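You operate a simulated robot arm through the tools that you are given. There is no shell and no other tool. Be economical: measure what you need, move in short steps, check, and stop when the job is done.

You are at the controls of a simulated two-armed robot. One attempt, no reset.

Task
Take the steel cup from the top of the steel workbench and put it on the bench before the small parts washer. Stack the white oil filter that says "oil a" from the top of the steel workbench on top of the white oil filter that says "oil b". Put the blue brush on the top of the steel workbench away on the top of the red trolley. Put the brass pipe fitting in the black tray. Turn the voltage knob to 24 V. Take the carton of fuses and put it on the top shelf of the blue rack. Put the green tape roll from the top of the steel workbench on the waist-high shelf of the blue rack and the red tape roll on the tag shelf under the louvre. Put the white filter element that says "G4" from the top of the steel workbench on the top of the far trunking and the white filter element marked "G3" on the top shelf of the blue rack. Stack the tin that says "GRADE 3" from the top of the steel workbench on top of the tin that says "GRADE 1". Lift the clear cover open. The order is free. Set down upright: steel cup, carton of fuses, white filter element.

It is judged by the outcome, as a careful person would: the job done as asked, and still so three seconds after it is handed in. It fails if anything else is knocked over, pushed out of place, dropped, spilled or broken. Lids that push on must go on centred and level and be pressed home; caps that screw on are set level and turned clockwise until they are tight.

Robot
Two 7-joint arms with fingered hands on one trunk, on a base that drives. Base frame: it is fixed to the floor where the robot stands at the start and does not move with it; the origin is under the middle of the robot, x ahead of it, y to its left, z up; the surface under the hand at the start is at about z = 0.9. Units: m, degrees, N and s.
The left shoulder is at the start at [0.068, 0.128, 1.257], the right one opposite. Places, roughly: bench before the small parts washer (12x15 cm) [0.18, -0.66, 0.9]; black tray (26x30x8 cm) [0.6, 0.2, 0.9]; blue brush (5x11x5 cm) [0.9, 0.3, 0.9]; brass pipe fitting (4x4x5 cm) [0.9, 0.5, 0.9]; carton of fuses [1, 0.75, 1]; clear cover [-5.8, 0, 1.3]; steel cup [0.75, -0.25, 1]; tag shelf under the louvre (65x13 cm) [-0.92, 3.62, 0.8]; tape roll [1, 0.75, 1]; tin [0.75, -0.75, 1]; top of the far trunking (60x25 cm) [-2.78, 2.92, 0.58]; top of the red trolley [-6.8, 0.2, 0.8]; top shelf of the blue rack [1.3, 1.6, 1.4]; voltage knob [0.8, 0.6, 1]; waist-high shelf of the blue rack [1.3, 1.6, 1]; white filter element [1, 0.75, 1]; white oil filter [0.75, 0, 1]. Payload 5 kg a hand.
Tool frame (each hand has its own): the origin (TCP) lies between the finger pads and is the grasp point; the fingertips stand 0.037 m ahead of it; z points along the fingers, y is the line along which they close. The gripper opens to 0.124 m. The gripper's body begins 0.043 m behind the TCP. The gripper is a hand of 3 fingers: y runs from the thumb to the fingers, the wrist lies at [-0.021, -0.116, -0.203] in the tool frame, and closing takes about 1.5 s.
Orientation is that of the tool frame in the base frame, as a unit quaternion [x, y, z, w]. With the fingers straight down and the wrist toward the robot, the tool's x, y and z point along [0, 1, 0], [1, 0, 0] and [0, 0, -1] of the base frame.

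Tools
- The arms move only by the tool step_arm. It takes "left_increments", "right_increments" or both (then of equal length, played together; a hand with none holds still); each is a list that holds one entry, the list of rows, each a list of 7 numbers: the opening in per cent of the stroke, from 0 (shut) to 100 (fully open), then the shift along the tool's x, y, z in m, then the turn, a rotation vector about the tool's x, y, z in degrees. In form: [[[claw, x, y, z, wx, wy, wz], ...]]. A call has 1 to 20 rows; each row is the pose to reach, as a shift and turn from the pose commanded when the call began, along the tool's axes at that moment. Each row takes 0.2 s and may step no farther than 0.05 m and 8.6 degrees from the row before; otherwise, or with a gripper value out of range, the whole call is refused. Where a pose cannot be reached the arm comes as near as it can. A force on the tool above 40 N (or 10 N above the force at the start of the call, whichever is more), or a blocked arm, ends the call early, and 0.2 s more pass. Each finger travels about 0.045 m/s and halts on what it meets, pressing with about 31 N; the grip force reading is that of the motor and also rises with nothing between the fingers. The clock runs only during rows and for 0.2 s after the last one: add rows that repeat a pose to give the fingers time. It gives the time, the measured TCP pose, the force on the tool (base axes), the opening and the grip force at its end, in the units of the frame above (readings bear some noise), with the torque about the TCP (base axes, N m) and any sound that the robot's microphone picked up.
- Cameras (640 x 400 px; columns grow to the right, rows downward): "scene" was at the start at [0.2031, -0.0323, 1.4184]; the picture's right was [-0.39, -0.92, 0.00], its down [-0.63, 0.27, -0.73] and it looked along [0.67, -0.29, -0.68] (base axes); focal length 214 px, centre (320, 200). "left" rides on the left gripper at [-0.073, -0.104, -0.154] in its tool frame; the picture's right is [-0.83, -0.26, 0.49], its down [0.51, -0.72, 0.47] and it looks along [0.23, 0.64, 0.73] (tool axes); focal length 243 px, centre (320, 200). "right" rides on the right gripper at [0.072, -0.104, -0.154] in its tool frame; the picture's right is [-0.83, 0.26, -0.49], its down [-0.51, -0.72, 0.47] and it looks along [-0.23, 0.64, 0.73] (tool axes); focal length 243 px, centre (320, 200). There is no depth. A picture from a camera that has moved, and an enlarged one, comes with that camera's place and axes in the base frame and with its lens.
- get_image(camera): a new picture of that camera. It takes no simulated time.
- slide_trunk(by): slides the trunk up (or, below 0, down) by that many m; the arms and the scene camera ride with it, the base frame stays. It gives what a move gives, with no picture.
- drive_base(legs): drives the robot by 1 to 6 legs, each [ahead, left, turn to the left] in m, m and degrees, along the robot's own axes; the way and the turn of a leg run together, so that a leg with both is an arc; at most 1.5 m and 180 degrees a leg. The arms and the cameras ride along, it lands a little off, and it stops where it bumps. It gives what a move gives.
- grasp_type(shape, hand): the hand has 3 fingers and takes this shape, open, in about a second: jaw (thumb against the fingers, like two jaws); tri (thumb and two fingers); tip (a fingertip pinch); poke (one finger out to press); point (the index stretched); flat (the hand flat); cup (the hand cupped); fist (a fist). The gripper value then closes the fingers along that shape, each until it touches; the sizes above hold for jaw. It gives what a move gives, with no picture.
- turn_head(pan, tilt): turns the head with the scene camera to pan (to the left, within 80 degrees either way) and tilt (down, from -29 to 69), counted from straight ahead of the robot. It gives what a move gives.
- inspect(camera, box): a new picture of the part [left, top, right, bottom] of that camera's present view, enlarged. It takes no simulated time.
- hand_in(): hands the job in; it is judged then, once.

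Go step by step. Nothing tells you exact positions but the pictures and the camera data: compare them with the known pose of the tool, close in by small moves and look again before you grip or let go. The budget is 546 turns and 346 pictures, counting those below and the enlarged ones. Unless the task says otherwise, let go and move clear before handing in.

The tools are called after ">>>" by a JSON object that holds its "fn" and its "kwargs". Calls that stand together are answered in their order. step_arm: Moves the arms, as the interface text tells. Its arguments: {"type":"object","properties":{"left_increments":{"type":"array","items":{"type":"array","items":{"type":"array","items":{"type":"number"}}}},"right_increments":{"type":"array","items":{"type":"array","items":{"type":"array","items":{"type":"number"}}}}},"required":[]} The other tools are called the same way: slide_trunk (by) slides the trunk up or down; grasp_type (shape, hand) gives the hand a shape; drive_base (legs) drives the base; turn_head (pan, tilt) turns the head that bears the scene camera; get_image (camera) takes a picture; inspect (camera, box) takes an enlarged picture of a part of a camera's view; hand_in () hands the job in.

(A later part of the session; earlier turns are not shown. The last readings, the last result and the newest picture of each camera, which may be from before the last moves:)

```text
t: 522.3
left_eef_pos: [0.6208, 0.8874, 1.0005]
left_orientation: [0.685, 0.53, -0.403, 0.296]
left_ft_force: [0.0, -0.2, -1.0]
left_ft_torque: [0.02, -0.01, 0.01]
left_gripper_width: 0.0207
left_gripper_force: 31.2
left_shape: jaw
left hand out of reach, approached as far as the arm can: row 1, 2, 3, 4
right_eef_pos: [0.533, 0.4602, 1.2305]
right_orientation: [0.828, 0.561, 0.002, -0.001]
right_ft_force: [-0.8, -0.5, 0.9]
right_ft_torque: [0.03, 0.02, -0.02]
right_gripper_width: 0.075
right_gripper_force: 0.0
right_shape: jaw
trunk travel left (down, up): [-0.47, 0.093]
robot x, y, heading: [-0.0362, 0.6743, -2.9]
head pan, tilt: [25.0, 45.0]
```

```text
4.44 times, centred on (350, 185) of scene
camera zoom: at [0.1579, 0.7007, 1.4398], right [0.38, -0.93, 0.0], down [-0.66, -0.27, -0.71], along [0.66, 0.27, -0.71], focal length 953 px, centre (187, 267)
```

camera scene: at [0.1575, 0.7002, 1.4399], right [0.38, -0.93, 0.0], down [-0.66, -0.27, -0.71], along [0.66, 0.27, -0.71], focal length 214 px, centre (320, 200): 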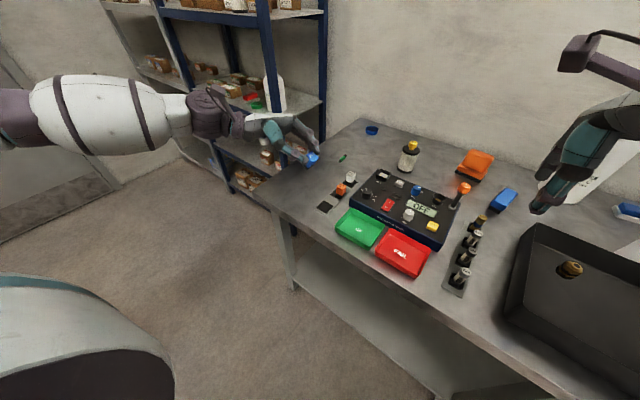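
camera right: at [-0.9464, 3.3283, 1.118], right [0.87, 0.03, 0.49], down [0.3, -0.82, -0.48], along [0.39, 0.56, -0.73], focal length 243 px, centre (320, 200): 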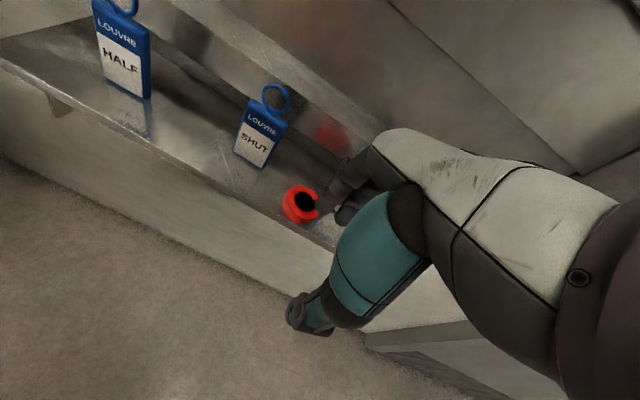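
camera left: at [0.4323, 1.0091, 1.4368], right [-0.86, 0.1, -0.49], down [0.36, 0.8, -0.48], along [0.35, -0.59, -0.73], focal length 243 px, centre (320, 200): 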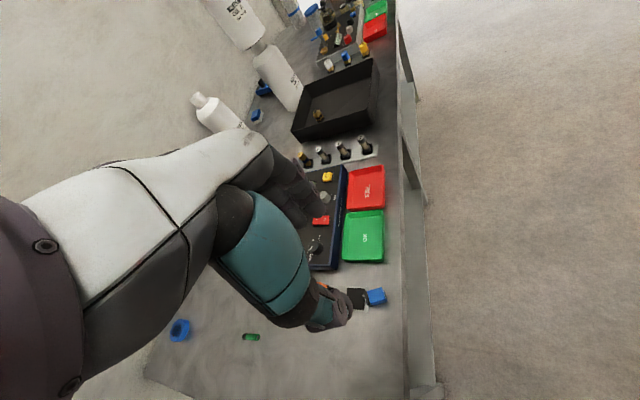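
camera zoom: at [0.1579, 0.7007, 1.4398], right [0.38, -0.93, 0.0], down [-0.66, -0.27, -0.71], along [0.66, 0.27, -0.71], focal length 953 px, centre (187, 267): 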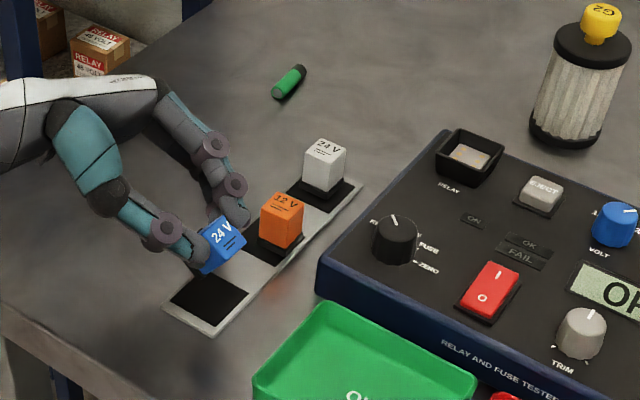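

The arm is at its limit; use the base for a 1.3 cm shift and the trunk for lowering.

>>> {"fn": "drive_base", "kwargs": {"legs": [[0.014, 0, 0]]}}

>>> {"fn": "slide_trunk", "kwargs": {"by": -0.03}}

>>> {"fn": "inspect", "kwargs": {"camera": "scene", "box": [290, 140, 410, 230]}}

```text
t: 523.1
left_eef_pos: [0.6318, 0.8871, 1.0023]
left_orientation: [0.686, 0.529, -0.401, 0.298]
left_ft_force: [-0.4, -0.2, 0.3]
left_ft_torque: [0.02, -0.05, 0.04]
left_gripper_width: 0.021
left_gripper_force: 31.7
left_shape: jaw
right_eef_pos: [0.5432, 0.4603, 1.2336]
right_orientation: [0.828, 0.56, 0.004, 0.001]
right_ft_force: [-0.4, -0.9, 0.6]
right_ft_torque: [0.04, -0.1, -0.02]
right_gripper_width: 0.0747
right_gripper_force: 0.0
right_shape: jaw
trunk travel left (down, up): [-0.47, 0.093]
robot x, y, heading: [-0.0194, 0.6771, -2.9]
head pan, tilt: [25.0, 45.0]
```

```text
t: 523.8
left_eef_pos: [0.6341, 0.8861, 0.9708]
left_orientation: [0.685, 0.529, -0.403, 0.297]
left_ft_force: [-0.1, 0.0, -0.3]
left_ft_torque: [0.01, -0.01, 0.05]
left_gripper_width: 0.0206
left_gripper_force: 30.6
left_shape: jaw
right_eef_pos: [0.5451, 0.4597, 1.2019]
right_orientation: [0.828, 0.561, 0.002, 0.0]
right_ft_force: [0.4, -0.2, 0.4]
right_ft_torque: [-0.01, -0.02, 0.0]
right_gripper_width: 0.0749
right_gripper_force: 0.0
right_shape: jaw
trunk travel left (down, up): [-0.44, 0.123]
robot x, y, heading: [-0.0231, 0.6763, -3.0]
head pan, tilt: [25.0, 45.0]
```

```text
4.44 times, centred on (350, 185) of scene
camera zoom: at [0.1843, 0.6988, 1.404], right [0.38, -0.93, 0.0], down [-0.65, -0.27, -0.71], along [0.66, 0.27, -0.71], focal length 953 px, centre (187, 267)
```

zoom: 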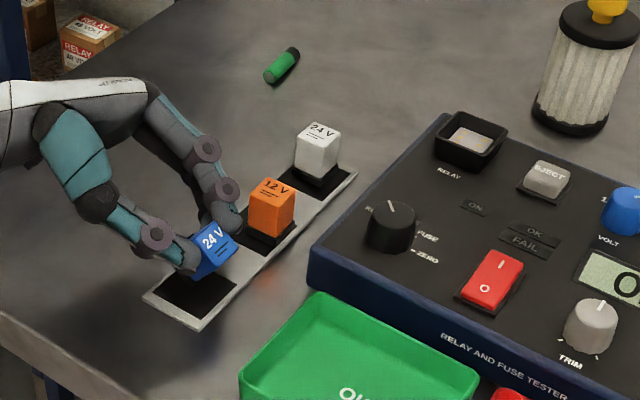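

>>> {"fn": "slide_trunk", "kwargs": {"by": -0.012}}

>>> {"fn": "inspect", "kwargs": {"camera": "scene", "box": [300, 150, 400, 225]}}

```text
t: 524.4
left_eef_pos: [0.6337, 0.8868, 0.9584]
left_orientation: [0.685, 0.53, -0.402, 0.296]
left_ft_force: [-0.1, -0.3, 0.1]
left_ft_torque: [0.01, 0.0, 0.02]
left_gripper_width: 0.0207
left_gripper_force: 31.1
left_shape: jaw
right_eef_pos: [0.5459, 0.4589, 1.1888]
right_orientation: [0.828, 0.561, 0.002, 0.0]
right_ft_force: [-0.3, 0.1, 0.8]
right_ft_torque: [0.02, 0.01, 0.03]
right_gripper_width: 0.0753
right_gripper_force: 0.0
right_shape: jaw
trunk travel left (down, up): [-0.428, 0.135]
robot x, y, heading: [-0.0235, 0.6741, -2.6]
head pan, tilt: [25.0, 45.0]
```

```text
5.33 times, centred on (350, 188) of scene
camera zoom: at [0.1898, 0.6987, 1.39], right [0.38, -0.93, 0.0], down [-0.66, -0.27, -0.71], along [0.66, 0.27, -0.71], focal length 1144 px, centre (160, 267)
```

zoom: 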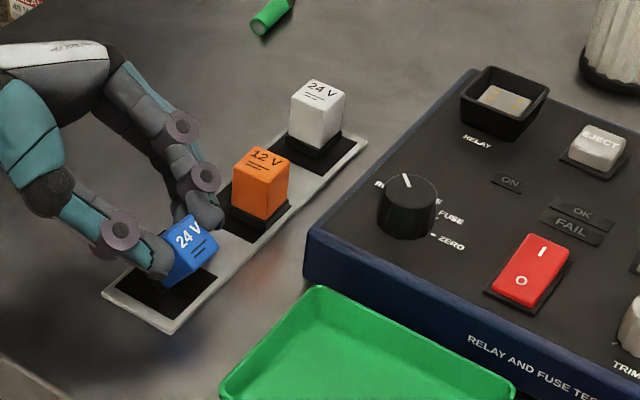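

>>> {"fn": "slide_trunk", "kwargs": {"by": -0.008}}

>>> {"fn": "slide_trunk", "kwargs": {"by": -0.005}}

```text
t: 525.0
left_eef_pos: [0.6334, 0.8856, 0.9533]
left_orientation: [0.686, 0.529, -0.402, 0.298]
left_ft_force: [-0.1, -2.1, 19.9]
left_ft_torque: [-0.44, -0.12, -0.02]
left_gripper_width: 0.0215
left_gripper_force: 30.4
left_shape: jaw
right_eef_pos: [0.5445, 0.4582, 1.1815]
right_orientation: [0.828, 0.561, 0.002, 0.0]
right_ft_force: [-0.3, 0.3, -0.5]
right_ft_torque: [0.01, 0.0, -0.03]
right_gripper_width: 0.0748
right_gripper_force: 0.2
right_shape: jaw
trunk travel left (down, up): [-0.42, 0.143]
robot x, y, heading: [-0.0225, 0.6757, -2.9]
head pan, tilt: [25.0, 45.0]
```

```text
t: 525.5
left_eef_pos: [0.634, 0.8854, 0.9482]
left_orientation: [0.686, 0.529, -0.401, 0.297]
left_ft_force: [0.5, -4.6, 24.7]
left_ft_torque: [-0.52, -0.14, -0.05]
left_gripper_width: 0.0219
left_gripper_force: 30.4
left_shape: jaw
right_eef_pos: [0.5444, 0.4588, 1.1774]
right_orientation: [0.828, 0.56, 0.003, 0.0]
right_ft_force: [0.5, -0.1, 0.9]
right_ft_torque: [0.0, -0.03, -0.03]
right_gripper_width: 0.0749
right_gripper_force: 0.1
right_shape: jaw
trunk travel left (down, up): [-0.415, 0.148]
robot x, y, heading: [-0.0225, 0.675, -3.0]
head pan, tilt: [25.0, 45.0]
```

>>> {"fn": "inspect", "kwargs": {"camera": "scene", "box": [300, 150, 400, 225]}}

```text
5.33 times, centred on (350, 188) of scene
camera zoom: at [0.1924, 0.6973, 1.3759], right [0.38, -0.93, 0.0], down [-0.65, -0.27, -0.71], along [0.66, 0.27, -0.71], focal length 1144 px, centre (160, 267)
```

zoom: 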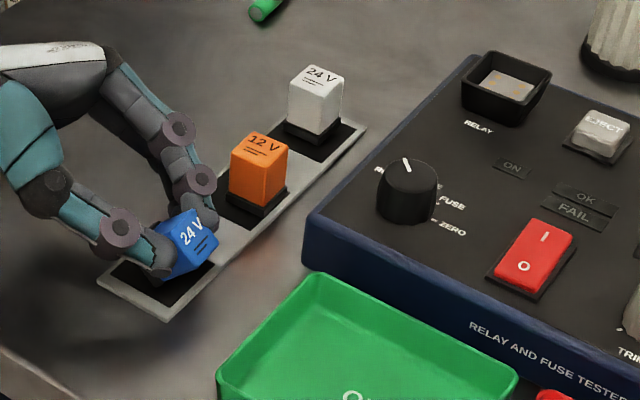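

>>> {"fn": "step_arm", "kwargs": {"left_increments": [[[22, 0, 0, 0, 0, 0, 0], [26, 0, 0, 0, 0, 0, 0], [30, 0, 0, 0, 0, 0, 0], [34, 0, 0, 0, 0, 0, 0]]]}}

>>> {"fn": "inspect", "kwargs": {"camera": "scene", "box": [300, 150, 400, 225]}}

```text
t: 526.5
left_eef_pos: [0.6349, 0.8857, 0.9456]
left_orientation: [0.686, 0.529, -0.403, 0.296]
left_ft_force: [-0.7, 0.6, 0.2]
left_ft_torque: [0.04, -0.01, 0.05]
left_gripper_width: 0.0415
left_gripper_force: 0.1
left_shape: jaw
right_eef_pos: [0.5474, 0.4586, 1.1764]
right_orientation: [0.828, 0.56, 0.003, 0.0]
right_ft_force: [0.1, 0.0, 0.3]
right_ft_torque: [0.01, 0.0, 0.01]
right_gripper_width: 0.0747
right_gripper_force: 0.1
right_shape: jaw
trunk travel left (down, up): [-0.415, 0.148]
robot x, y, heading: [-0.02, 0.6738, -2.8]
head pan, tilt: [25.0, 45.0]
```

```text
5.33 times, centred on (350, 188) of scene
camera zoom: at [0.1947, 0.6985, 1.3754], right [0.38, -0.93, 0.0], down [-0.66, -0.27, -0.71], along [0.66, 0.27, -0.71], focal length 1144 px, centre (160, 267)
```

zoom: 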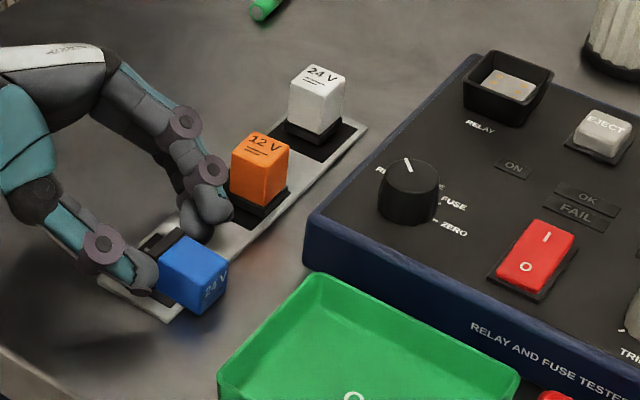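

It tipped the other way. I'll regrip with the hand tilted the opposite way so a full 90° turn is available: back out, rise and re-tilt.

>>> {"fn": "step_arm", "kwargs": {"left_increments": [[[45, 0, 0, -0.02, 0, 0, 0], [50, 0, 0, -0.05, 0, 0, 0], [50, -0.035, 0, -0.08, 0, 0, 0], [50, -0.075, 0, -0.1, 0, 0, 0], [50, -0.11, 0, -0.12, 0, 7.5, 0], [50, -0.14, 0, -0.13, 0, 15, 0], [50, -0.15, 0, -0.13, 0, 22.5, 0], [50, -0.15, 0, -0.13, 0, 30, 0], [50, -0.15, 0, -0.13, 0, 37.5, 0], [50, -0.15, 0, -0.13, 0, 45, 0], [50, -0.15, 0, -0.13, 0, 52.5, 0], [50, -0.15, 0, -0.13, 0, 60, 0], [50, -0.15, 0, -0.13, 0, 67.5, 0], [50, -0.15, 0, -0.13, 0, 75, 0], [50, -0.15, 0, -0.13, 0, 82.5, 0], [50, -0.15, 0, -0.13, 0, 90, 0], [50, -0.15, 0, -0.13, 0, 90, 0]]]}}

>>> {"fn": "get_image", "kwargs": {"camera": "scene"}}

```text
t: 530.1
left_eef_pos: [0.6479, 0.9223, 1.1398]
left_orientation: [0.769, 0.584, 0.201, -0.165]
left_ft_force: [0.4, -0.4, 1.0]
left_ft_torque: [0.0, -0.03, 0.02]
left_gripper_width: 0.0618
left_gripper_force: 0.0
left_shape: jaw
right_eef_pos: [0.546, 0.4605, 1.1761]
right_orientation: [0.828, 0.561, 0.002, 0.0]
right_ft_force: [0.1, -0.1, 0.7]
right_ft_torque: [-0.01, -0.04, 0.0]
right_gripper_width: 0.0745
right_gripper_force: 0.0
right_shape: jaw
trunk travel left (down, up): [-0.415, 0.148]
robot x, y, heading: [-0.0235, 0.6753, -3.2]
head pan, tilt: [25.0, 45.0]
```

```text
40 pictures are left
camera scene: at [0.1945, 0.6993, 1.3755], right [0.38, -0.93, 0.0], down [-0.66, -0.27, -0.71], along [0.66, 0.27, -0.71], focal length 214 px, centre (320, 200)
```

scene: 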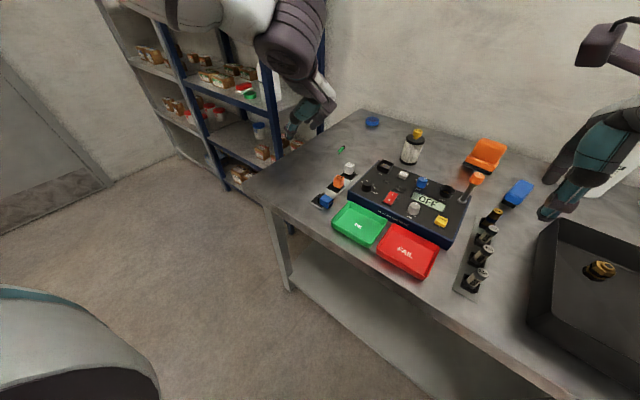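

>>> {"fn": "step_arm", "kwargs": {"left_increments": [[[45, -0.031, -0.0014, 0.0225, 0, 0, 0], [45, -0.062, -0.0028, 0.045, 0, 0, 0], [45, -0.093, -0.0042, 0.0675, 0, 0, 0], [45, -0.123, -0.0056, 0.0897, 0, 0, 0], [45, -0.145, -0.007, 0.1055, 0, 0, 0]]]}}

>>> {"fn": "inspect", "kwargs": {"camera": "scene", "box": [280, 150, 380, 225]}}

```text
t: 531.3
left_eef_pos: [0.6203, 0.8512, 0.9769]
left_orientation: [0.769, 0.584, 0.2, -0.165]
left_ft_force: [0.5, -0.7, -0.8]
left_ft_torque: [0.02, 0.01, 0.01]
left_gripper_width: 0.0562
left_gripper_force: 0.1
left_shape: jaw
right_eef_pos: [0.5467, 0.4592, 1.1749]
right_orientation: [0.828, 0.56, 0.001, -0.002]
right_ft_force: [0.1, -0.3, -0.2]
right_ft_torque: [0.01, -0.01, 0.0]
right_gripper_width: 0.0748
right_gripper_force: 0.1
right_shape: jaw
trunk travel left (down, up): [-0.415, 0.148]
robot x, y, heading: [-0.0183, 0.6754, -3.2]
head pan, tilt: [25.0, 45.0]
```

```text
5.33 times, centred on (330, 188) of scene
camera zoom: at [0.1958, 0.6983, 1.3753], right [0.38, -0.93, 0.0], down [-0.66, -0.27, -0.71], along [0.65, 0.27, -0.71], focal length 1144 px, centre (267, 267)
```

zoom: 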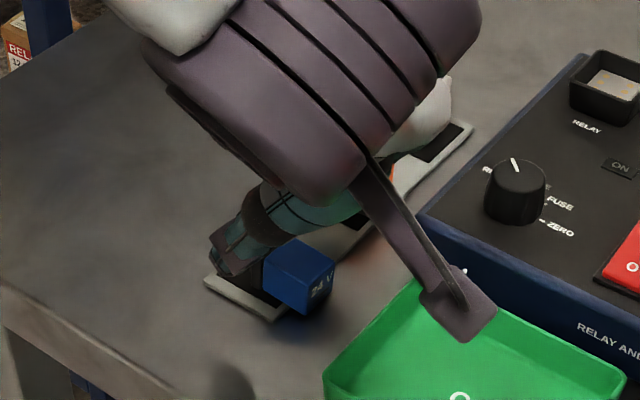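

>>> {"fn": "step_arm", "kwargs": {"left_increments": [[[45, -0.014, 0, 0.012, 0, 0, 0], [45, -0.028, 0, 0.0235, 0, 0, 0], [20, -0.028, 0, 0.0235, 0, 0, 0], [0, -0.028, 0, 0.0235, 0, 0, 0], [0, -0.028, 0, 0.0235, 0, 0, 0], [0, -0.028, 0, 0.0235, 0, 0, 0]]]}}

>>> {"fn": "step_arm", "kwargs": {"left_increments": [[[0, 0.02, 0, -0.034, 0, 0, 0], [0, 0.04, 0, -0.069, 0, 0, 0], [0, 0.06, 0, -0.104, 0, 0, 0], [0, 0.08, 0, -0.139, 0, 0, 0], [0, 0.08, 0, -0.139, 0, -7.5, 0], [0, 0.08, 0, -0.139, 0, -15, 0], [0, 0.08, 0, -0.139, 0, -22.5, 0], [0, 0.08, 0, -0.139, 0, -30, 0], [0, 0.08, 0, -0.139, 0, -37.5, 0], [0, 0.08, 0, -0.139, 0, -45, 0], [0, 0.08, 0, -0.139, 0, -52.5, 0], [0, 0.08, 0, -0.139, 0, -60, 0], [0, 0.08, 0, -0.139, 0, -67.5, 0], [0, 0.08, 0, -0.139, 0, -75, 0], [0, 0.08, 0, -0.139, 0, -82.5, 0], [0, 0.08, 0, -0.139, 0, -90, 0]]]}}

>>> {"fn": "inspect", "kwargs": {"camera": "scene", "box": [260, 110, 400, 220]}}

```text
t: 532.7
left_eef_pos: [0.6156, 0.8409, 0.9441]
left_orientation: [0.769, 0.584, 0.201, -0.164]
left_ft_force: [1.1, -2.0, 4.9]
left_ft_torque: [0.0, -0.13, -0.04]
left_gripper_width: 0.0255
left_gripper_force: 31.1
left_shape: jaw
right_eef_pos: [0.5454, 0.4592, 1.1761]
right_orientation: [0.828, 0.561, 0.002, 0.0]
right_ft_force: [0.0, -0.6, 0.1]
right_ft_torque: [0.05, 0.01, 0.03]
right_gripper_width: 0.0746
right_gripper_force: 0.1
right_shape: jaw
trunk travel left (down, up): [-0.415, 0.148]
robot x, y, heading: [-0.0206, 0.6737, -2.7]
head pan, tilt: [25.0, 45.0]
```

```text
t: 536.1
left_eef_pos: [0.6185, 0.8418, 1.1022]
left_orientation: [0.684, 0.53, -0.403, 0.297]
left_ft_force: [1.7, -0.2, -0.5]
left_ft_torque: [0.01, -0.01, 0.0]
left_gripper_width: 0.0252
left_gripper_force: 31.1
left_shape: jaw
right_eef_pos: [0.5469, 0.4603, 1.1756]
right_orientation: [0.828, 0.561, 0.002, 0.0]
right_ft_force: [-0.4, -0.5, 1.2]
right_ft_torque: [-0.02, 0.0, -0.01]
right_gripper_width: 0.0747
right_gripper_force: 0.0
right_shape: jaw
trunk travel left (down, up): [-0.415, 0.148]
robot x, y, heading: [-0.0206, 0.6755, -2.7]
head pan, tilt: [25.0, 45.0]
```

```text
3.64 times, centred on (330, 165) of scene
camera zoom: at [0.195, 0.6995, 1.3754], right [0.38, -0.93, 0.0], down [-0.66, -0.27, -0.71], along [0.66, 0.27, -0.71], focal length 780 px, centre (284, 327)
```

zoom: 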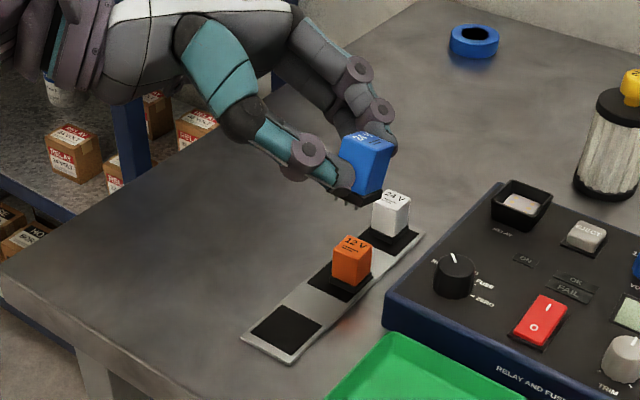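

The module is now upright in the grip. Move it over the slot.

>>> {"fn": "step_arm", "kwargs": {"left_increments": [[[0, 0.03, 0.002, -0.002, 0, 0, 0], [0, 0.06, 0.004, -0.004, 0, 0, 0], [0, 0.09, 0.006, -0.006, 0, 0, 0], [0, 0.118, 0.0086, -0.008, 0, 0, 0], [0, 0.118, 0.0086, -0.008, 0, 0, 0]]]}}

>>> {"fn": "inspect", "kwargs": {"camera": "scene", "box": [280, 150, 380, 225]}}

```text
t: 537.3
left_eef_pos: [0.6421, 0.9024, 1.0027]
left_orientation: [0.686, 0.529, -0.402, 0.297]
left_ft_force: [-1.0, -0.1, 0.6]
left_ft_torque: [0.04, -0.03, 0.0]
left_gripper_width: 0.0256
left_gripper_force: 31.2
left_shape: jaw
right_eef_pos: [0.5471, 0.4599, 1.176]
right_orientation: [0.828, 0.561, 0.002, 0.0]
right_ft_force: [0.9, -0.3, 0.0]
right_ft_torque: [0.0, -0.02, -0.03]
right_gripper_width: 0.0748
right_gripper_force: 0.0
right_shape: jaw
trunk travel left (down, up): [-0.415, 0.148]
robot x, y, heading: [-0.0237, 0.679, -3.0]
head pan, tilt: [25.0, 45.0]
```

```text
5.33 times, centred on (330, 188) of scene
camera zoom: at [0.1944, 0.6983, 1.3755], right [0.38, -0.93, 0.0], down [-0.66, -0.27, -0.71], along [0.66, 0.27, -0.71], focal length 1144 px, centre (267, 267)
```

zoom: 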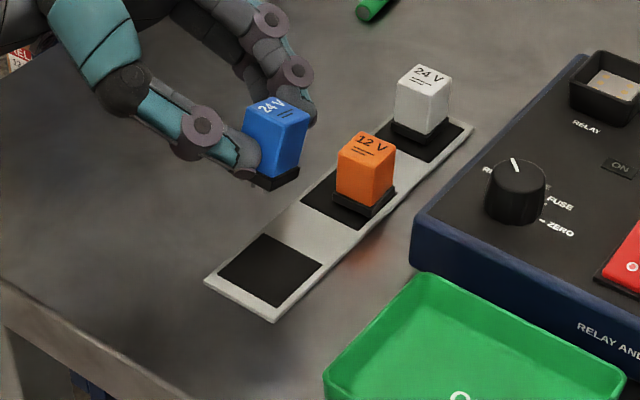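

>>> {"fn": "step_arm", "kwargs": {"left_increments": [[[0, 0.0, -0.004, 0.0, 0, 0, 0], [0, 0.02, -0.004, 0.0106, 0, 0, 0], [0, 0.035, -0.004, 0.0186, 0, 0, 0], [0, 0.047, -0.004, 0.025, 0, 0, 0]]]}}

>>> {"fn": "inspect", "kwargs": {"camera": "scene", "box": [280, 150, 380, 225]}}

```text
t: 538.3
left_eef_pos: [0.6377, 0.9061, 0.9514]
left_orientation: [0.685, 0.529, -0.403, 0.297]
left_ft_force: [-0.2, 0.4, -0.3]
left_ft_torque: [0.0, 0.0, 0.0]
left_gripper_width: 0.0254
left_gripper_force: 30.5
left_shape: jaw
right_eef_pos: [0.5465, 0.4596, 1.1758]
right_orientation: [0.828, 0.56, 0.002, 0.0]
right_ft_force: [-0.2, -0.6, 0.3]
right_ft_torque: [0.03, -0.01, 0.02]
right_gripper_width: 0.0749
right_gripper_force: 0.0
right_shape: jaw
trunk travel left (down, up): [-0.415, 0.148]
robot x, y, heading: [-0.0206, 0.6753, -3.1]
head pan, tilt: [25.0, 45.0]
```

```text
5.33 times, centred on (330, 188) of scene
camera zoom: at [0.1947, 0.6989, 1.3754], right [0.38, -0.93, 0.0], down [-0.66, -0.27, -0.71], along [0.66, 0.27, -0.71], focal length 1144 px, centre (267, 267)
```

zoom: 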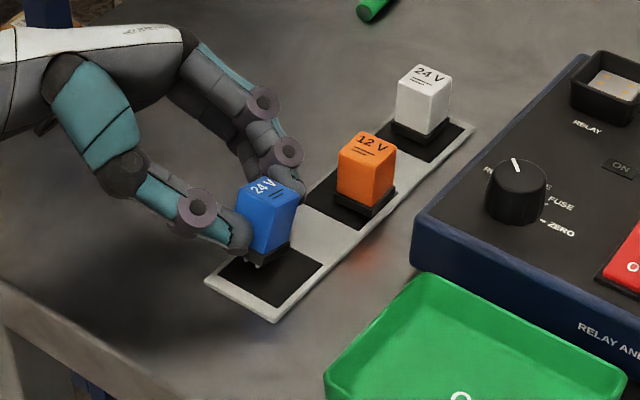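

>>> {"fn": "slide_trunk", "kwargs": {"by": -0.01}}

>>> {"fn": "slide_trunk", "kwargs": {"by": -0.005}}

```text
t: 538.9
left_eef_pos: [0.6371, 0.9065, 0.9419]
left_orientation: [0.685, 0.529, -0.402, 0.298]
left_ft_force: [1.3, 2.1, 14.1]
left_ft_torque: [-0.38, -0.03, 0.05]
left_gripper_width: 0.0252
left_gripper_force: 30.8
left_shape: jaw
right_eef_pos: [0.546, 0.4594, 1.166]
right_orientation: [0.828, 0.56, 0.002, 0.0]
right_ft_force: [0.2, 0.4, 1.0]
right_ft_torque: [-0.02, -0.02, 0.02]
right_gripper_width: 0.0747
right_gripper_force: 0.0
right_shape: jaw
trunk travel left (down, up): [-0.405, 0.158]
robot x, y, heading: [-0.0201, 0.6739, -2.9]
head pan, tilt: [25.0, 45.0]
```

```text
t: 539.5
left_eef_pos: [0.6367, 0.906, 0.9404]
left_orientation: [0.685, 0.529, -0.401, 0.299]
left_ft_force: [4.7, 5.0, 36.9]
left_ft_torque: [-0.95, -0.33, 0.13]
left_gripper_width: 0.0264
left_gripper_force: 30.8
left_shape: jaw
right_eef_pos: [0.5445, 0.4588, 1.1628]
right_orientation: [0.828, 0.561, 0.003, 0.001]
right_ft_force: [-0.6, -0.2, -0.3]
right_ft_torque: [-0.04, 0.01, 0.04]
right_gripper_width: 0.0748
right_gripper_force: 0.1
right_shape: jaw
trunk travel left (down, up): [-0.4, 0.163]
robot x, y, heading: [-0.021, 0.6718, -3.1]
head pan, tilt: [25.0, 45.0]
```

>>> {"fn": "slide_trunk", "kwargs": {"by": 0.004}}

>>> {"fn": "step_arm", "kwargs": {"left_increments": [[[28, 0, 0, 0, 0, 0, 0], [33, 0, 0, 0, 0, 0, 0], [38, 0, 0, 0, 0, 0, 0], [41, 0, 0, 0, 0, 0, 0]]]}}

>>> {"fn": "inspect", "kwargs": {"camera": "scene", "box": [280, 150, 380, 225]}}

```text
t: 540.0
left_eef_pos: [0.6358, 0.9059, 0.9418]
left_orientation: [0.686, 0.529, -0.402, 0.296]
left_ft_force: [6.9, 0.8, 22.8]
left_ft_torque: [-0.62, -0.38, 0.21]
left_gripper_width: 0.0263
left_gripper_force: 31.0
left_shape: jaw
right_eef_pos: [0.5453, 0.4591, 1.1658]
right_orientation: [0.828, 0.561, 0.001, 0.0]
right_ft_force: [-0.4, 0.7, 0.5]
right_ft_torque: [-0.01, 0.0, 0.01]
right_gripper_width: 0.0746
right_gripper_force: 0.0
right_shape: jaw
trunk travel left (down, up): [-0.404, 0.159]
robot x, y, heading: [-0.0201, 0.6759, -2.8]
head pan, tilt: [25.0, 45.0]
```

```text
t: 541.0
left_eef_pos: [0.6355, 0.9063, 0.9396]
left_orientation: [0.686, 0.53, -0.402, 0.296]
left_ft_force: [-2.6, 0.8, 7.1]
left_ft_torque: [-0.16, -0.01, -0.09]
left_gripper_width: 0.049
left_gripper_force: 0.0
left_shape: jaw
right_eef_pos: [0.5461, 0.4595, 1.1657]
right_orientation: [0.828, 0.56, 0.002, -0.001]
right_ft_force: [0.3, 0.1, 0.6]
right_ft_torque: [0.04, 0.02, -0.05]
right_gripper_width: 0.0748
right_gripper_force: 0.1
right_shape: jaw
trunk travel left (down, up): [-0.404, 0.159]
robot x, y, heading: [-0.0167, 0.6785, -3.1]
head pan, tilt: [25.0, 45.0]
```

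```text
5.33 times, centred on (330, 188) of scene
camera zoom: at [0.1968, 0.6982, 1.3636], right [0.38, -0.93, 0.0], down [-0.65, -0.27, -0.71], along [0.66, 0.27, -0.71], focal length 1144 px, centre (267, 267)
```

zoom: 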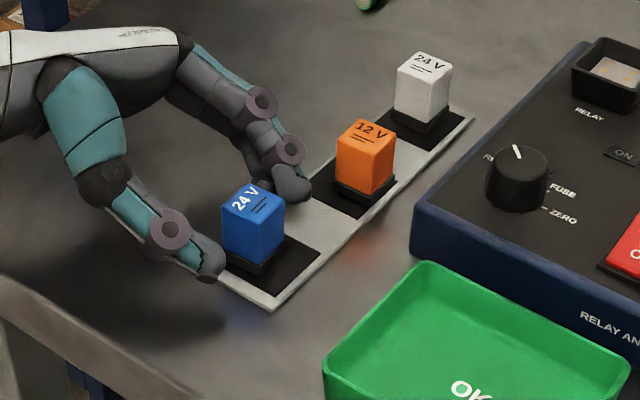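

The module stands upright in its slot. Retreat slowly along the finger axis.

>>> {"fn": "step_arm", "kwargs": {"left_increments": [[[41, 0, 0, -0.008, 0, 0, 0], [41, 0, 0, -0.016, 0, 0, 0], [41, 0, 0, -0.026, 0, 0, 0], [41, 0, 0, -0.04, 0, 0, 0], [41, 0, 0, -0.06, 0, 0, 0], [41, 0, 0, -0.09, 0, 0, 0], [41, -0.02, 0, -0.12, 0, 0, 0], [41, -0.05, 0, -0.14, 0, 0, 0]]]}}

>>> {"fn": "inspect", "kwargs": {"camera": "scene", "box": [250, 130, 410, 250]}}

```text
t: 542.8
left_eef_pos: [0.663, 0.9985, 1.0551]
left_orientation: [0.685, 0.53, -0.403, 0.296]
left_ft_force: [1.1, 1.0, -0.1]
left_ft_torque: [0.04, 0.0, 0.02]
left_gripper_width: 0.0505
left_gripper_force: 0.0
left_shape: jaw
right_eef_pos: [0.5458, 0.458, 1.1654]
right_orientation: [0.828, 0.56, 0.002, 0.0]
right_ft_force: [0.2, -0.3, -0.4]
right_ft_torque: [0.01, -0.01, 0.02]
right_gripper_width: 0.075
right_gripper_force: 0.1
right_shape: jaw
trunk travel left (down, up): [-0.404, 0.159]
robot x, y, heading: [-0.0254, 0.6758, -2.8]
head pan, tilt: [25.0, 45.0]
```

```text
3.33 times, centred on (330, 190) of scene
camera zoom: at [0.1971, 0.6976, 1.3637], right [0.38, -0.93, 0.0], down [-0.65, -0.27, -0.71], along [0.66, 0.27, -0.71], focal length 715 px, centre (287, 233)
```

zoom: 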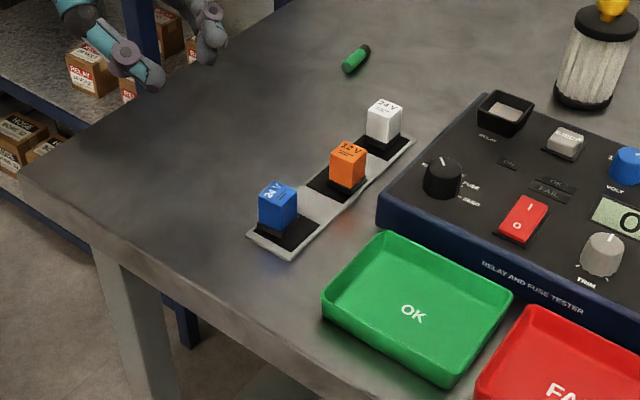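

The module is restored. Straighten the left hand, then position for the blue brush.

>>> {"fn": "step_arm", "kwargs": {"left_increments": [[[60, -0.04, 0, -0.02, 0, 0, 0], [60, -0.08, 0, -0.042, 0, 7.5, 0], [75, -0.12, 0, -0.064, 0, 15, 0], [75, -0.13, 0, -0.07, 0, 22.5, 0], [75, -0.13, 0, -0.07, 0, 30, 0], [75, -0.13, 0, -0.07, 0, 37.5, 0], [75, -0.13, 0, -0.07, 0, 45, 0], [75, -0.13, 0, -0.07, 0, 52.5, 0], [75, -0.13, 0, -0.07, 0, 60, 0], [75, -0.13, 0, -0.07, 0, 62, 0], [75, -0.13, 0, -0.07, 0, 62, 0]]]}}

>>> {"fn": "drive_base", "kwargs": {"legs": [[0.05, -0.22, 0], [0.08, 0, -29]]}}

>>> {"fn": "get_image", "kwargs": {"camera": "left"}}

```text
t: 545.2
left_eef_pos: [0.6668, 0.9932, 1.2011]
left_orientation: [0.795, 0.607, 0.008, -0.019]
left_ft_force: [0.1, -0.2, 0.0]
left_ft_torque: [-0.02, 0.0, 0.0]
left_gripper_width: 0.0926
left_gripper_force: 0.1
left_shape: jaw
right_eef_pos: [0.5462, 0.4602, 1.1642]
right_orientation: [0.828, 0.561, 0.002, 0.0]
right_ft_force: [-0.1, 0.5, 0.2]
right_ft_torque: [0.02, -0.04, -0.03]
right_gripper_width: 0.0748
right_gripper_force: 0.0
right_shape: jaw
trunk travel left (down, up): [-0.404, 0.159]
robot x, y, heading: [-0.0226, 0.676, -2.9]
head pan, tilt: [25.0, 45.0]
```

```text
t: 549.2
left_eef_pos: [0.8488, 0.3722, 1.202]
left_orientation: [0.922, 0.388, 0.012, -0.016]
left_ft_force: [-0.2, 1.0, 0.2]
left_ft_torque: [-0.02, -0.01, 0.02]
left_gripper_width: 0.0925
left_gripper_force: 0.0
left_shape: jaw
right_eef_pos: [0.4834, -0.0348, 1.1653]
right_orientation: [0.942, 0.335, 0.002, 0.001]
right_ft_force: [0.3, 0.2, 0.1]
right_ft_torque: [-0.04, 0.0, -0.01]
right_gripper_width: 0.0748
right_gripper_force: 0.1
right_shape: jaw
trunk travel left (down, up): [-0.404, 0.159]
robot x, y, heading: [0.094, 0.4267, -32.0]
head pan, tilt: [25.0, 45.0]
```

```text
33 pictures are left
camera left: at [0.7216, 0.3883, 1.3539], right [-0.76, -0.39, -0.52], down [-0.16, 0.88, -0.44], along [0.63, -0.25, -0.74], focal length 243 px, centre (320, 200)
```

left: 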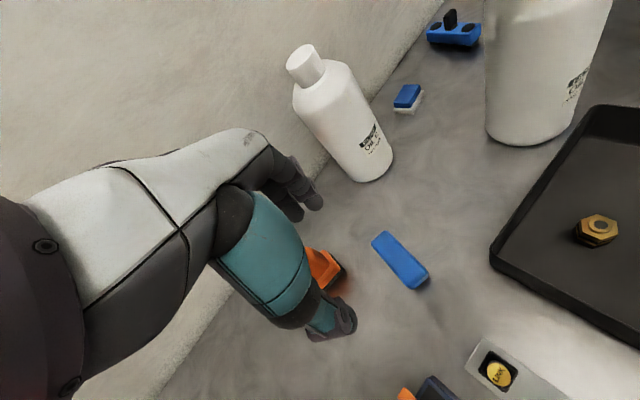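

>>> {"fn": "step_arm", "kwargs": {"left_increments": [[[100, -0.01, 0.015, 0, -0.6, -1, -4], [100, -0.02, 0.03, 0.0, -1.2, -2, -8], [100, -0.0275, 0.044, 0.02, -1.2, -2, -11.8], [100, -0.0275, 0.044, 0.06, -1.2, -2, -11.8], [100, -0.0275, 0.044, 0.1, -1.2, -2, -11.8], [100, -0.0275, 0.044, 0.14, -1.2, -2, -11.8]]]}}

>>> {"fn": "inspect", "kwargs": {"camera": "left", "box": [260, 180, 460, 340]}}

```text
t: 550.6
left_eef_pos: [0.8644, 0.3256, 1.0574]
left_orientation: [0.878, 0.479, 0.002, 0.002]
left_ft_force: [0.7, -0.1, -0.1]
left_ft_torque: [0.01, 0.01, 0.02]
left_gripper_width: 0.1237
left_gripper_force: 0.0
left_shape: jaw
right_eef_pos: [0.4855, -0.0361, 1.1648]
right_orientation: [0.942, 0.335, 0.002, -0.001]
right_ft_force: [-0.1, -0.9, 0.3]
right_ft_torque: [0.0, 0.03, 0.01]
right_gripper_width: 0.0747
right_gripper_force: 0.0
right_shape: jaw
trunk travel left (down, up): [-0.404, 0.159]
robot x, y, heading: [0.0957, 0.4259, -32.1]
head pan, tilt: [25.0, 45.0]
```

```text
2.50 times, centred on (360, 260) of left
camera zoom: at [0.7364, 0.3226, 1.2103], right [-0.67, -0.56, -0.49], down [-0.33, 0.82, -0.47], along [0.67, -0.15, -0.73], focal length 606 px, centre (220, 50)
```

zoom: 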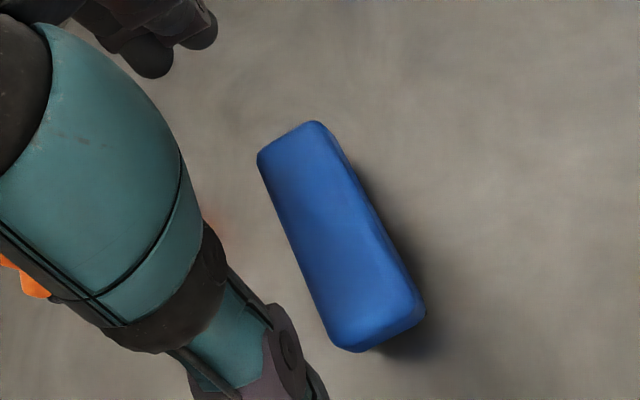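

>>> {"fn": "step_arm", "kwargs": {"left_increments": [[[100, -0.013, -0.0066, 0.0, 0, 0, -8], [100, -0.013, -0.0066, 0.04, 0, 0, -8], [100, -0.013, -0.0066, 0.06, 0, 0, -8]]]}}

>>> {"fn": "inspect", "kwargs": {"camera": "left", "box": [240, 170, 440, 330]}}

```text
t: 551.4
left_eef_pos: [0.8504, 0.3208, 0.999]
left_orientation: [0.842, 0.54, 0.001, 0.003]
left_ft_force: [-0.5, 0.2, -0.5]
left_ft_torque: [0.0, 0.0, 0.02]
left_gripper_width: 0.1238
left_gripper_force: 0.0
left_shape: jaw
right_eef_pos: [0.4854, -0.0345, 1.1645]
right_orientation: [0.942, 0.335, 0.001, 0.001]
right_ft_force: [-0.3, -0.4, 0.1]
right_ft_torque: [-0.04, -0.01, 0.01]
right_gripper_width: 0.0747
right_gripper_force: 0.1
right_shape: jaw
trunk travel left (down, up): [-0.404, 0.159]
robot x, y, heading: [0.093, 0.4322, -31.9]
head pan, tilt: [25.0, 45.0]
```

```text
2.50 times, centred on (340, 250) of left
camera zoom: at [0.7252, 0.2989, 1.1515], right [-0.58, -0.65, -0.49], down [-0.44, 0.76, -0.47], along [0.68, -0.06, -0.73], focal length 606 px, centre (270, 75)
```

zoom: 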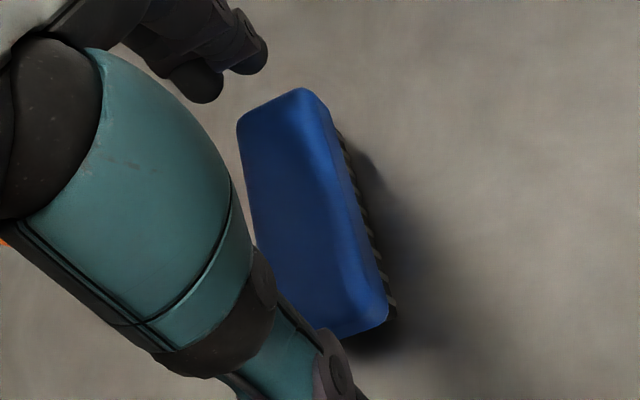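

>>> {"fn": "step_arm", "kwargs": {"left_increments": [[[100, -0.0046, 0.004, 0.015, 0, 0, 0], [100, -0.0046, 0.004, 0.032, 0, 0, 0], [100, -0.0046, 0.004, 0.046, 0, 0, 0], [70, -0.0046, 0.004, 0.046, 0, 0, 0], [30, -0.0046, 0.004, 0.046, 0, 0, 0], [0, -0.0046, 0.004, 0.046, 0, 0, 0], [0, -0.0046, 0.004, 0.046, 0, 0, 0]]]}}

>>> {"fn": "step_arm", "kwargs": {"left_increments": [[[0, 0, 0, -0.03, 0, 0, 0], [0, 0, 0, -0.07, 0, 0, 0], [0, 0, 0, -0.11, 0, 0, 0], [0, 0, 0, -0.15, 0, 0, 0], [0, 0, -0.03, -0.18, 0, 0, 0], [0, 0, -0.06, -0.21, 0, 0, 0], [0, 0, -0.1, -0.24, 0, 0, 0]]]}}

>>> {"fn": "get_image", "kwargs": {"camera": "left"}}

```text
t: 553.0
left_eef_pos: [0.8522, 0.3139, 0.9542]
left_orientation: [0.841, 0.541, 0.002, 0.001]
left_ft_force: [-0.3, 1.3, -0.4]
left_ft_torque: [-0.02, -0.02, -0.02]
left_gripper_width: 0.1006
left_gripper_force: 30.7
left_shape: jaw
right_eef_pos: [0.4843, -0.0364, 1.1647]
right_orientation: [0.942, 0.335, 0.002, 0.001]
right_ft_force: [0.3, -0.8, -0.3]
right_ft_torque: [0.03, 0.01, -0.05]
right_gripper_width: 0.075
right_gripper_force: 0.2
right_shape: jaw
trunk travel left (down, up): [-0.404, 0.159]
robot x, y, heading: [0.0947, 0.4288, -32.1]
head pan, tilt: [25.0, 45.0]
```

```text
t: 554.6
left_eef_pos: [0.7564, 0.3565, 1.1945]
left_orientation: [0.841, 0.54, 0.002, 0.003]
left_ft_force: [-0.2, 0.3, -0.9]
left_ft_torque: [-0.03, -0.03, -0.03]
left_gripper_width: 0.1006
left_gripper_force: 31.2
left_shape: jaw
right_eef_pos: [0.482, -0.0341, 1.1665]
right_orientation: [0.942, 0.335, 0.001, 0.001]
right_ft_force: [0.6, 1.1, 0.0]
right_ft_torque: [0.01, -0.05, -0.02]
right_gripper_width: 0.0749
right_gripper_force: 0.0
right_shape: jaw
trunk travel left (down, up): [-0.404, 0.159]
robot x, y, heading: [0.093, 0.4292, -32.1]
head pan, tilt: [25.0, 45.0]
```

```text
30 pictures are left
camera left: at [0.6298, 0.3351, 1.3477], right [-0.58, -0.65, -0.49], down [-0.44, 0.76, -0.48], along [0.68, -0.06, -0.73], focal length 243 px, centre (320, 200)
```

left: 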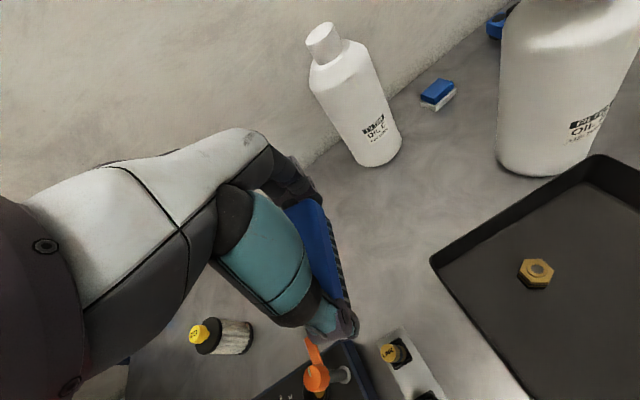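

Brush held. Back away from the bench, turn around and look toward the red trolley.

>>> {"fn": "drive_base", "kwargs": {"legs": [[-0.5, 0, 0], [0, 0, -148]]}}

>>> {"fn": "turn_head", "kwargs": {"pan": 0, "tilt": 12}}

>>> {"fn": "get_image", "kwargs": {"camera": "scene"}}

```text
t: 563.5
left_eef_pos: [-0.9257, 0.3807, 1.194]
left_orientation: [0.764, -0.645, -0.001, 0.001]
left_ft_force: [-0.8, -0.1, -0.5]
left_ft_torque: [-0.02, -0.03, -0.01]
left_gripper_width: 0.0998
left_gripper_force: 30.8
left_shape: jaw
right_eef_pos: [-0.9205, 0.8586, 1.1652]
right_orientation: [-0.598, 0.802, -0.001, -0.002]
right_ft_force: [0.2, -0.1, 0.2]
right_ft_torque: [0.01, 0.0, -0.02]
right_gripper_width: 0.0747
right_gripper_force: 0.0
right_shape: jaw
trunk travel left (down, up): [-0.404, 0.159]
robot x, y, heading: [-0.3306, 0.6976, -177.8]
head pan, tilt: [25.0, 45.0]
```

```text
t: 564.5
left_eef_pos: [-0.9264, 0.381, 1.1942]
left_orientation: [0.764, -0.645, -0.001, 0.002]
left_ft_force: [-0.6, 0.4, -1.5]
left_ft_torque: [0.01, 0.02, -0.01]
left_gripper_width: 0.0999
left_gripper_force: 30.8
left_shape: jaw
right_eef_pos: [-0.9203, 0.8589, 1.1637]
right_orientation: [-0.598, 0.801, 0.0, -0.002]
right_ft_force: [0.0, 0.2, 0.3]
right_ft_torque: [0.01, 0.01, 0.03]
right_gripper_width: 0.0747
right_gripper_force: 0.1
right_shape: jaw
trunk travel left (down, up): [-0.404, 0.159]
robot x, y, heading: [-0.3335, 0.6967, -177.7]
head pan, tilt: [0.0, 12.0]
```

```text
29 pictures are left
camera scene: at [-0.5756, 0.6866, 1.4151], right [-0.04, 1.0, 0.0], down [0.21, 0.01, -0.98], along [-0.98, -0.04, -0.21], focal length 214 px, centre (320, 200)
```

scene: 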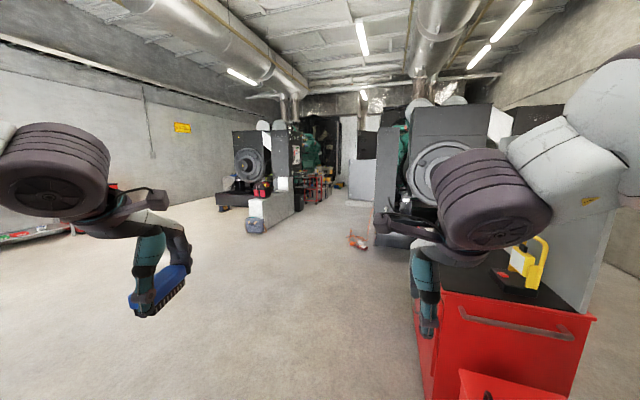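

I see the far red trolley and panel straight ahead. Drive along the clear corridor and look again.

>>> {"fn": "drive_base", "kwargs": {"legs": [[0, 0.4, 0], [1.5, 0, -2], [1.5, 0, 0], [0.9, 0, 0]]}}

>>> {"fn": "turn_head", "kwargs": {"pan": 0, "tilt": 15}}

>>> {"fn": "get_image", "kwargs": {"camera": "scene"}}

```text
t: 587.0
left_eef_pos: [-4.8274, -0.1543, 1.1942]
left_orientation: [0.763, -0.646, -0.001, 0.001]
left_ft_force: [0.1, 0.4, -1.7]
left_ft_torque: [0.02, 0.04, 0.01]
left_gripper_width: 0.0999
left_gripper_force: 31.5
left_shape: jaw
right_eef_pos: [-4.8185, 0.3237, 1.1662]
right_orientation: [-0.596, 0.803, -0.001, -0.002]
right_ft_force: [1.3, 0.6, -0.1]
right_ft_torque: [-0.03, 0.0, -0.01]
right_gripper_width: 0.0749
right_gripper_force: 0.1
right_shape: jaw
trunk travel left (down, up): [-0.404, 0.159]
robot x, y, heading: [-4.2324, 0.1562, -178.0]
head pan, tilt: [0.0, 12.0]
```

```text
t: 587.6
left_eef_pos: [-4.8281, -0.1544, 1.1934]
left_orientation: [0.763, -0.646, -0.002, 0.002]
left_ft_force: [-0.4, 0.6, -0.7]
left_ft_torque: [0.0, -0.01, 0.04]
left_gripper_width: 0.0996
left_gripper_force: 30.8
left_shape: jaw
right_eef_pos: [-4.8202, 0.3254, 1.1654]
right_orientation: [-0.596, 0.803, 0.0, -0.002]
right_ft_force: [-0.2, -0.5, -0.6]
right_ft_torque: [0.0, 0.05, 0.0]
right_gripper_width: 0.0752
right_gripper_force: 0.0
right_shape: jaw
trunk travel left (down, up): [-0.404, 0.159]
robot x, y, heading: [-4.2315, 0.1559, -177.9]
head pan, tilt: [0.0, 15.0]
```

```text
28 pictures are left
camera scene: at [-4.4761, 0.1501, 1.4103], right [-0.04, 1.0, 0.0], down [0.26, 0.01, -0.97], along [-0.97, -0.03, -0.26], focal length 214 px, centre (320, 200)
```

scene: 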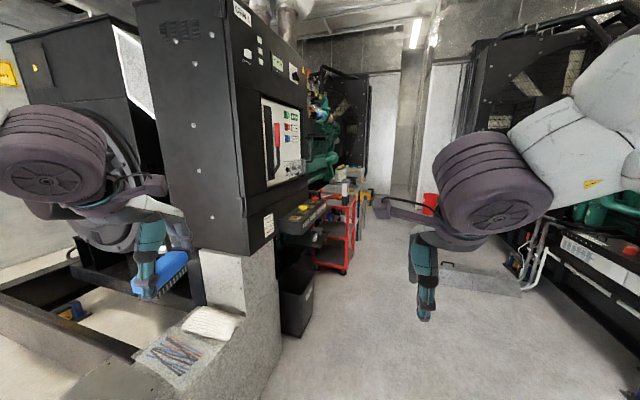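

>>> {"fn": "drive_base", "kwargs": {"legs": [[0, -0.6, 0], [1.15, 0, 0]]}}

>>> {"fn": "turn_head", "kwargs": {"pan": 20, "tilt": 30}}

>>> {"fn": "get_image", "kwargs": {"camera": "scene"}}

```text
t: 598.8
left_eef_pos: [-5.9884, 0.3626, 1.1942]
left_orientation: [0.773, -0.634, -0.001, 0.003]
left_ft_force: [0.1, -0.1, -1.2]
left_ft_torque: [0.05, 0.04, -0.01]
left_gripper_width: 0.1
left_gripper_force: 31.1
left_shape: jaw
right_eef_pos: [-5.996, 0.8395, 1.1653]
right_orientation: [-0.609, 0.794, -0.001, -0.001]
right_ft_force: [-0.6, 0.4, -0.2]
right_ft_torque: [-0.01, 0.0, 0.0]
right_gripper_width: 0.0747
right_gripper_force: 0.1
right_shape: jaw
trunk travel left (down, up): [-0.404, 0.159]
robot x, y, heading: [-5.4075, 0.6933, -176.0]
head pan, tilt: [0.0, 15.0]
```

```text
t: 599.7
left_eef_pos: [-5.9896, 0.3619, 1.193]
left_orientation: [0.773, -0.634, -0.001, 0.003]
left_ft_force: [0.0, -0.3, -1.4]
left_ft_torque: [-0.01, 0.01, 0.01]
left_gripper_width: 0.1002
left_gripper_force: 30.7
left_shape: jaw
right_eef_pos: [-5.9965, 0.8388, 1.1642]
right_orientation: [-0.609, 0.794, 0.0, -0.002]
right_ft_force: [-0.5, 0.2, -0.2]
right_ft_torque: [-0.02, 0.01, 0.02]
right_gripper_width: 0.0749
right_gripper_force: 0.0
right_shape: jaw
trunk travel left (down, up): [-0.404, 0.159]
robot x, y, heading: [-5.4092, 0.6973, -176.1]
head pan, tilt: [20.0, 30.0]
```

```text
27 pictures are left
camera scene: at [-5.6375, 0.6468, 1.3861], right [-0.4, 0.91, 0.0], down [0.46, 0.2, -0.87], along [-0.79, -0.35, -0.5], focal length 214 px, centre (320, 200)
```

scene: 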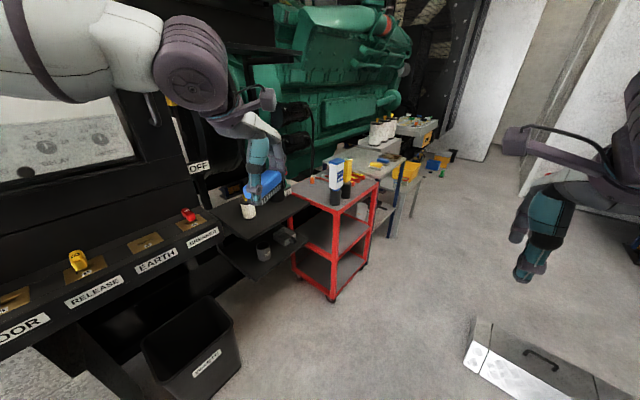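

>>> {"fn": "inspect", "kwargs": {"camera": "scene", "box": [270, 140, 400, 230]}}

```text
4.44 times, centred on (335, 185) of scene
camera zoom: at [-5.6375, 0.6468, 1.3861], right [-0.4, 0.91, 0.0], down [0.46, 0.2, -0.87], along [-0.79, -0.35, -0.5], focal length 953 px, centre (253, 267)
```

zoom: 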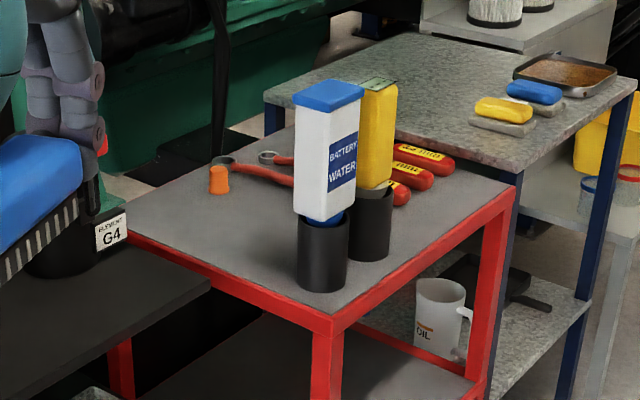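

The trolley top has a free area at its near-left side, about (-6.61,0.187). Approach and position the brush.

>>> {"fn": "drive_base", "kwargs": {"legs": [[0.44, 0.06, 0]]}}

>>> {"fn": "step_arm", "kwargs": {"left_increments": [[[0, 0, 0.04, 0, 0, 0, 0], [0, 0.01, 0.08, 0, 0, 0, 0], [0, 0.02, 0.12, 0, 0, 0, 0], [0, 0.03, 0.15, 0, 0, 0, 0]]]}}

>>> {"fn": "get_image", "kwargs": {"camera": "left"}}

```text
t: 602.1
left_eef_pos: [-6.3638, 0.3012, 1.2129]
left_orientation: [0.776, -0.63, -0.004, 0.016]
left_ft_force: [-0.2, -0.1, -1.5]
left_ft_torque: [0.07, -0.02, 0.04]
left_gripper_width: 0.1
left_gripper_force: 30.8
left_shape: jaw
right_eef_pos: [-6.3759, 0.7795, 1.17]
right_orientation: [-0.613, 0.79, -0.004, -0.012]
right_ft_force: [-0.4, -0.8, -0.3]
right_ft_torque: [0.02, -0.02, -0.01]
right_gripper_width: 0.0749
right_gripper_force: 0.0
right_shape: jaw
trunk travel left (down, up): [-0.404, 0.159]
robot x, y, heading: [-5.8015, 0.6185, -175.7]
head pan, tilt: [20.0, 30.0]
stopped in leg 1: the robot was blocked; the commanded pose is now the measured one
```

```text
t: 603.3
left_eef_pos: [-6.5148, 0.2649, 1.214]
left_orientation: [0.767, -0.642, 0.002, 0.02]
left_ft_force: [-1.5, 0.2, -1.2]
left_ft_torque: [-0.01, 0.02, -0.02]
left_gripper_width: 0.0997
left_gripper_force: 31.0
left_shape: jaw
right_eef_pos: [-6.3837, 0.7898, 1.1652]
right_orientation: [-0.607, 0.795, -0.007, -0.011]
right_ft_force: [-0.3, 0.0, -0.4]
right_ft_torque: [0.01, -0.02, -0.02]
right_gripper_width: 0.0747
right_gripper_force: 0.1
right_shape: jaw
trunk travel left (down, up): [-0.404, 0.159]
robot x, y, heading: [-5.8092, 0.6195, -176.1]
head pan, tilt: [20.0, 30.0]
stopped in row 4 (left hand): the arm was blocked; the commanded pose is now the measured one
```

```text
25 pictures are left
camera left: at [-6.4212, 0.3587, 1.3636], right [0.1, 0.85, -0.52], down [0.79, -0.39, -0.48], along [-0.61, -0.37, -0.71], focal length 243 px, centre (320, 200)
```

left: 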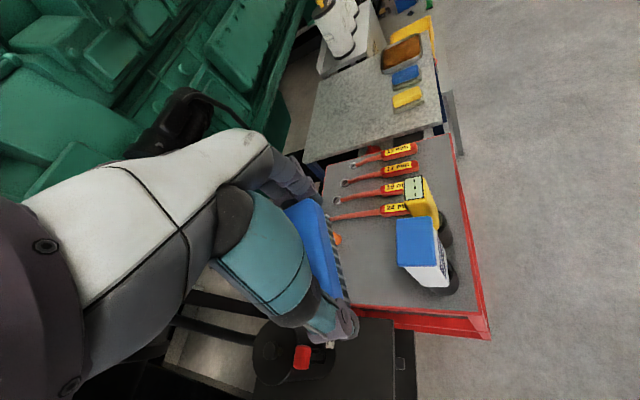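

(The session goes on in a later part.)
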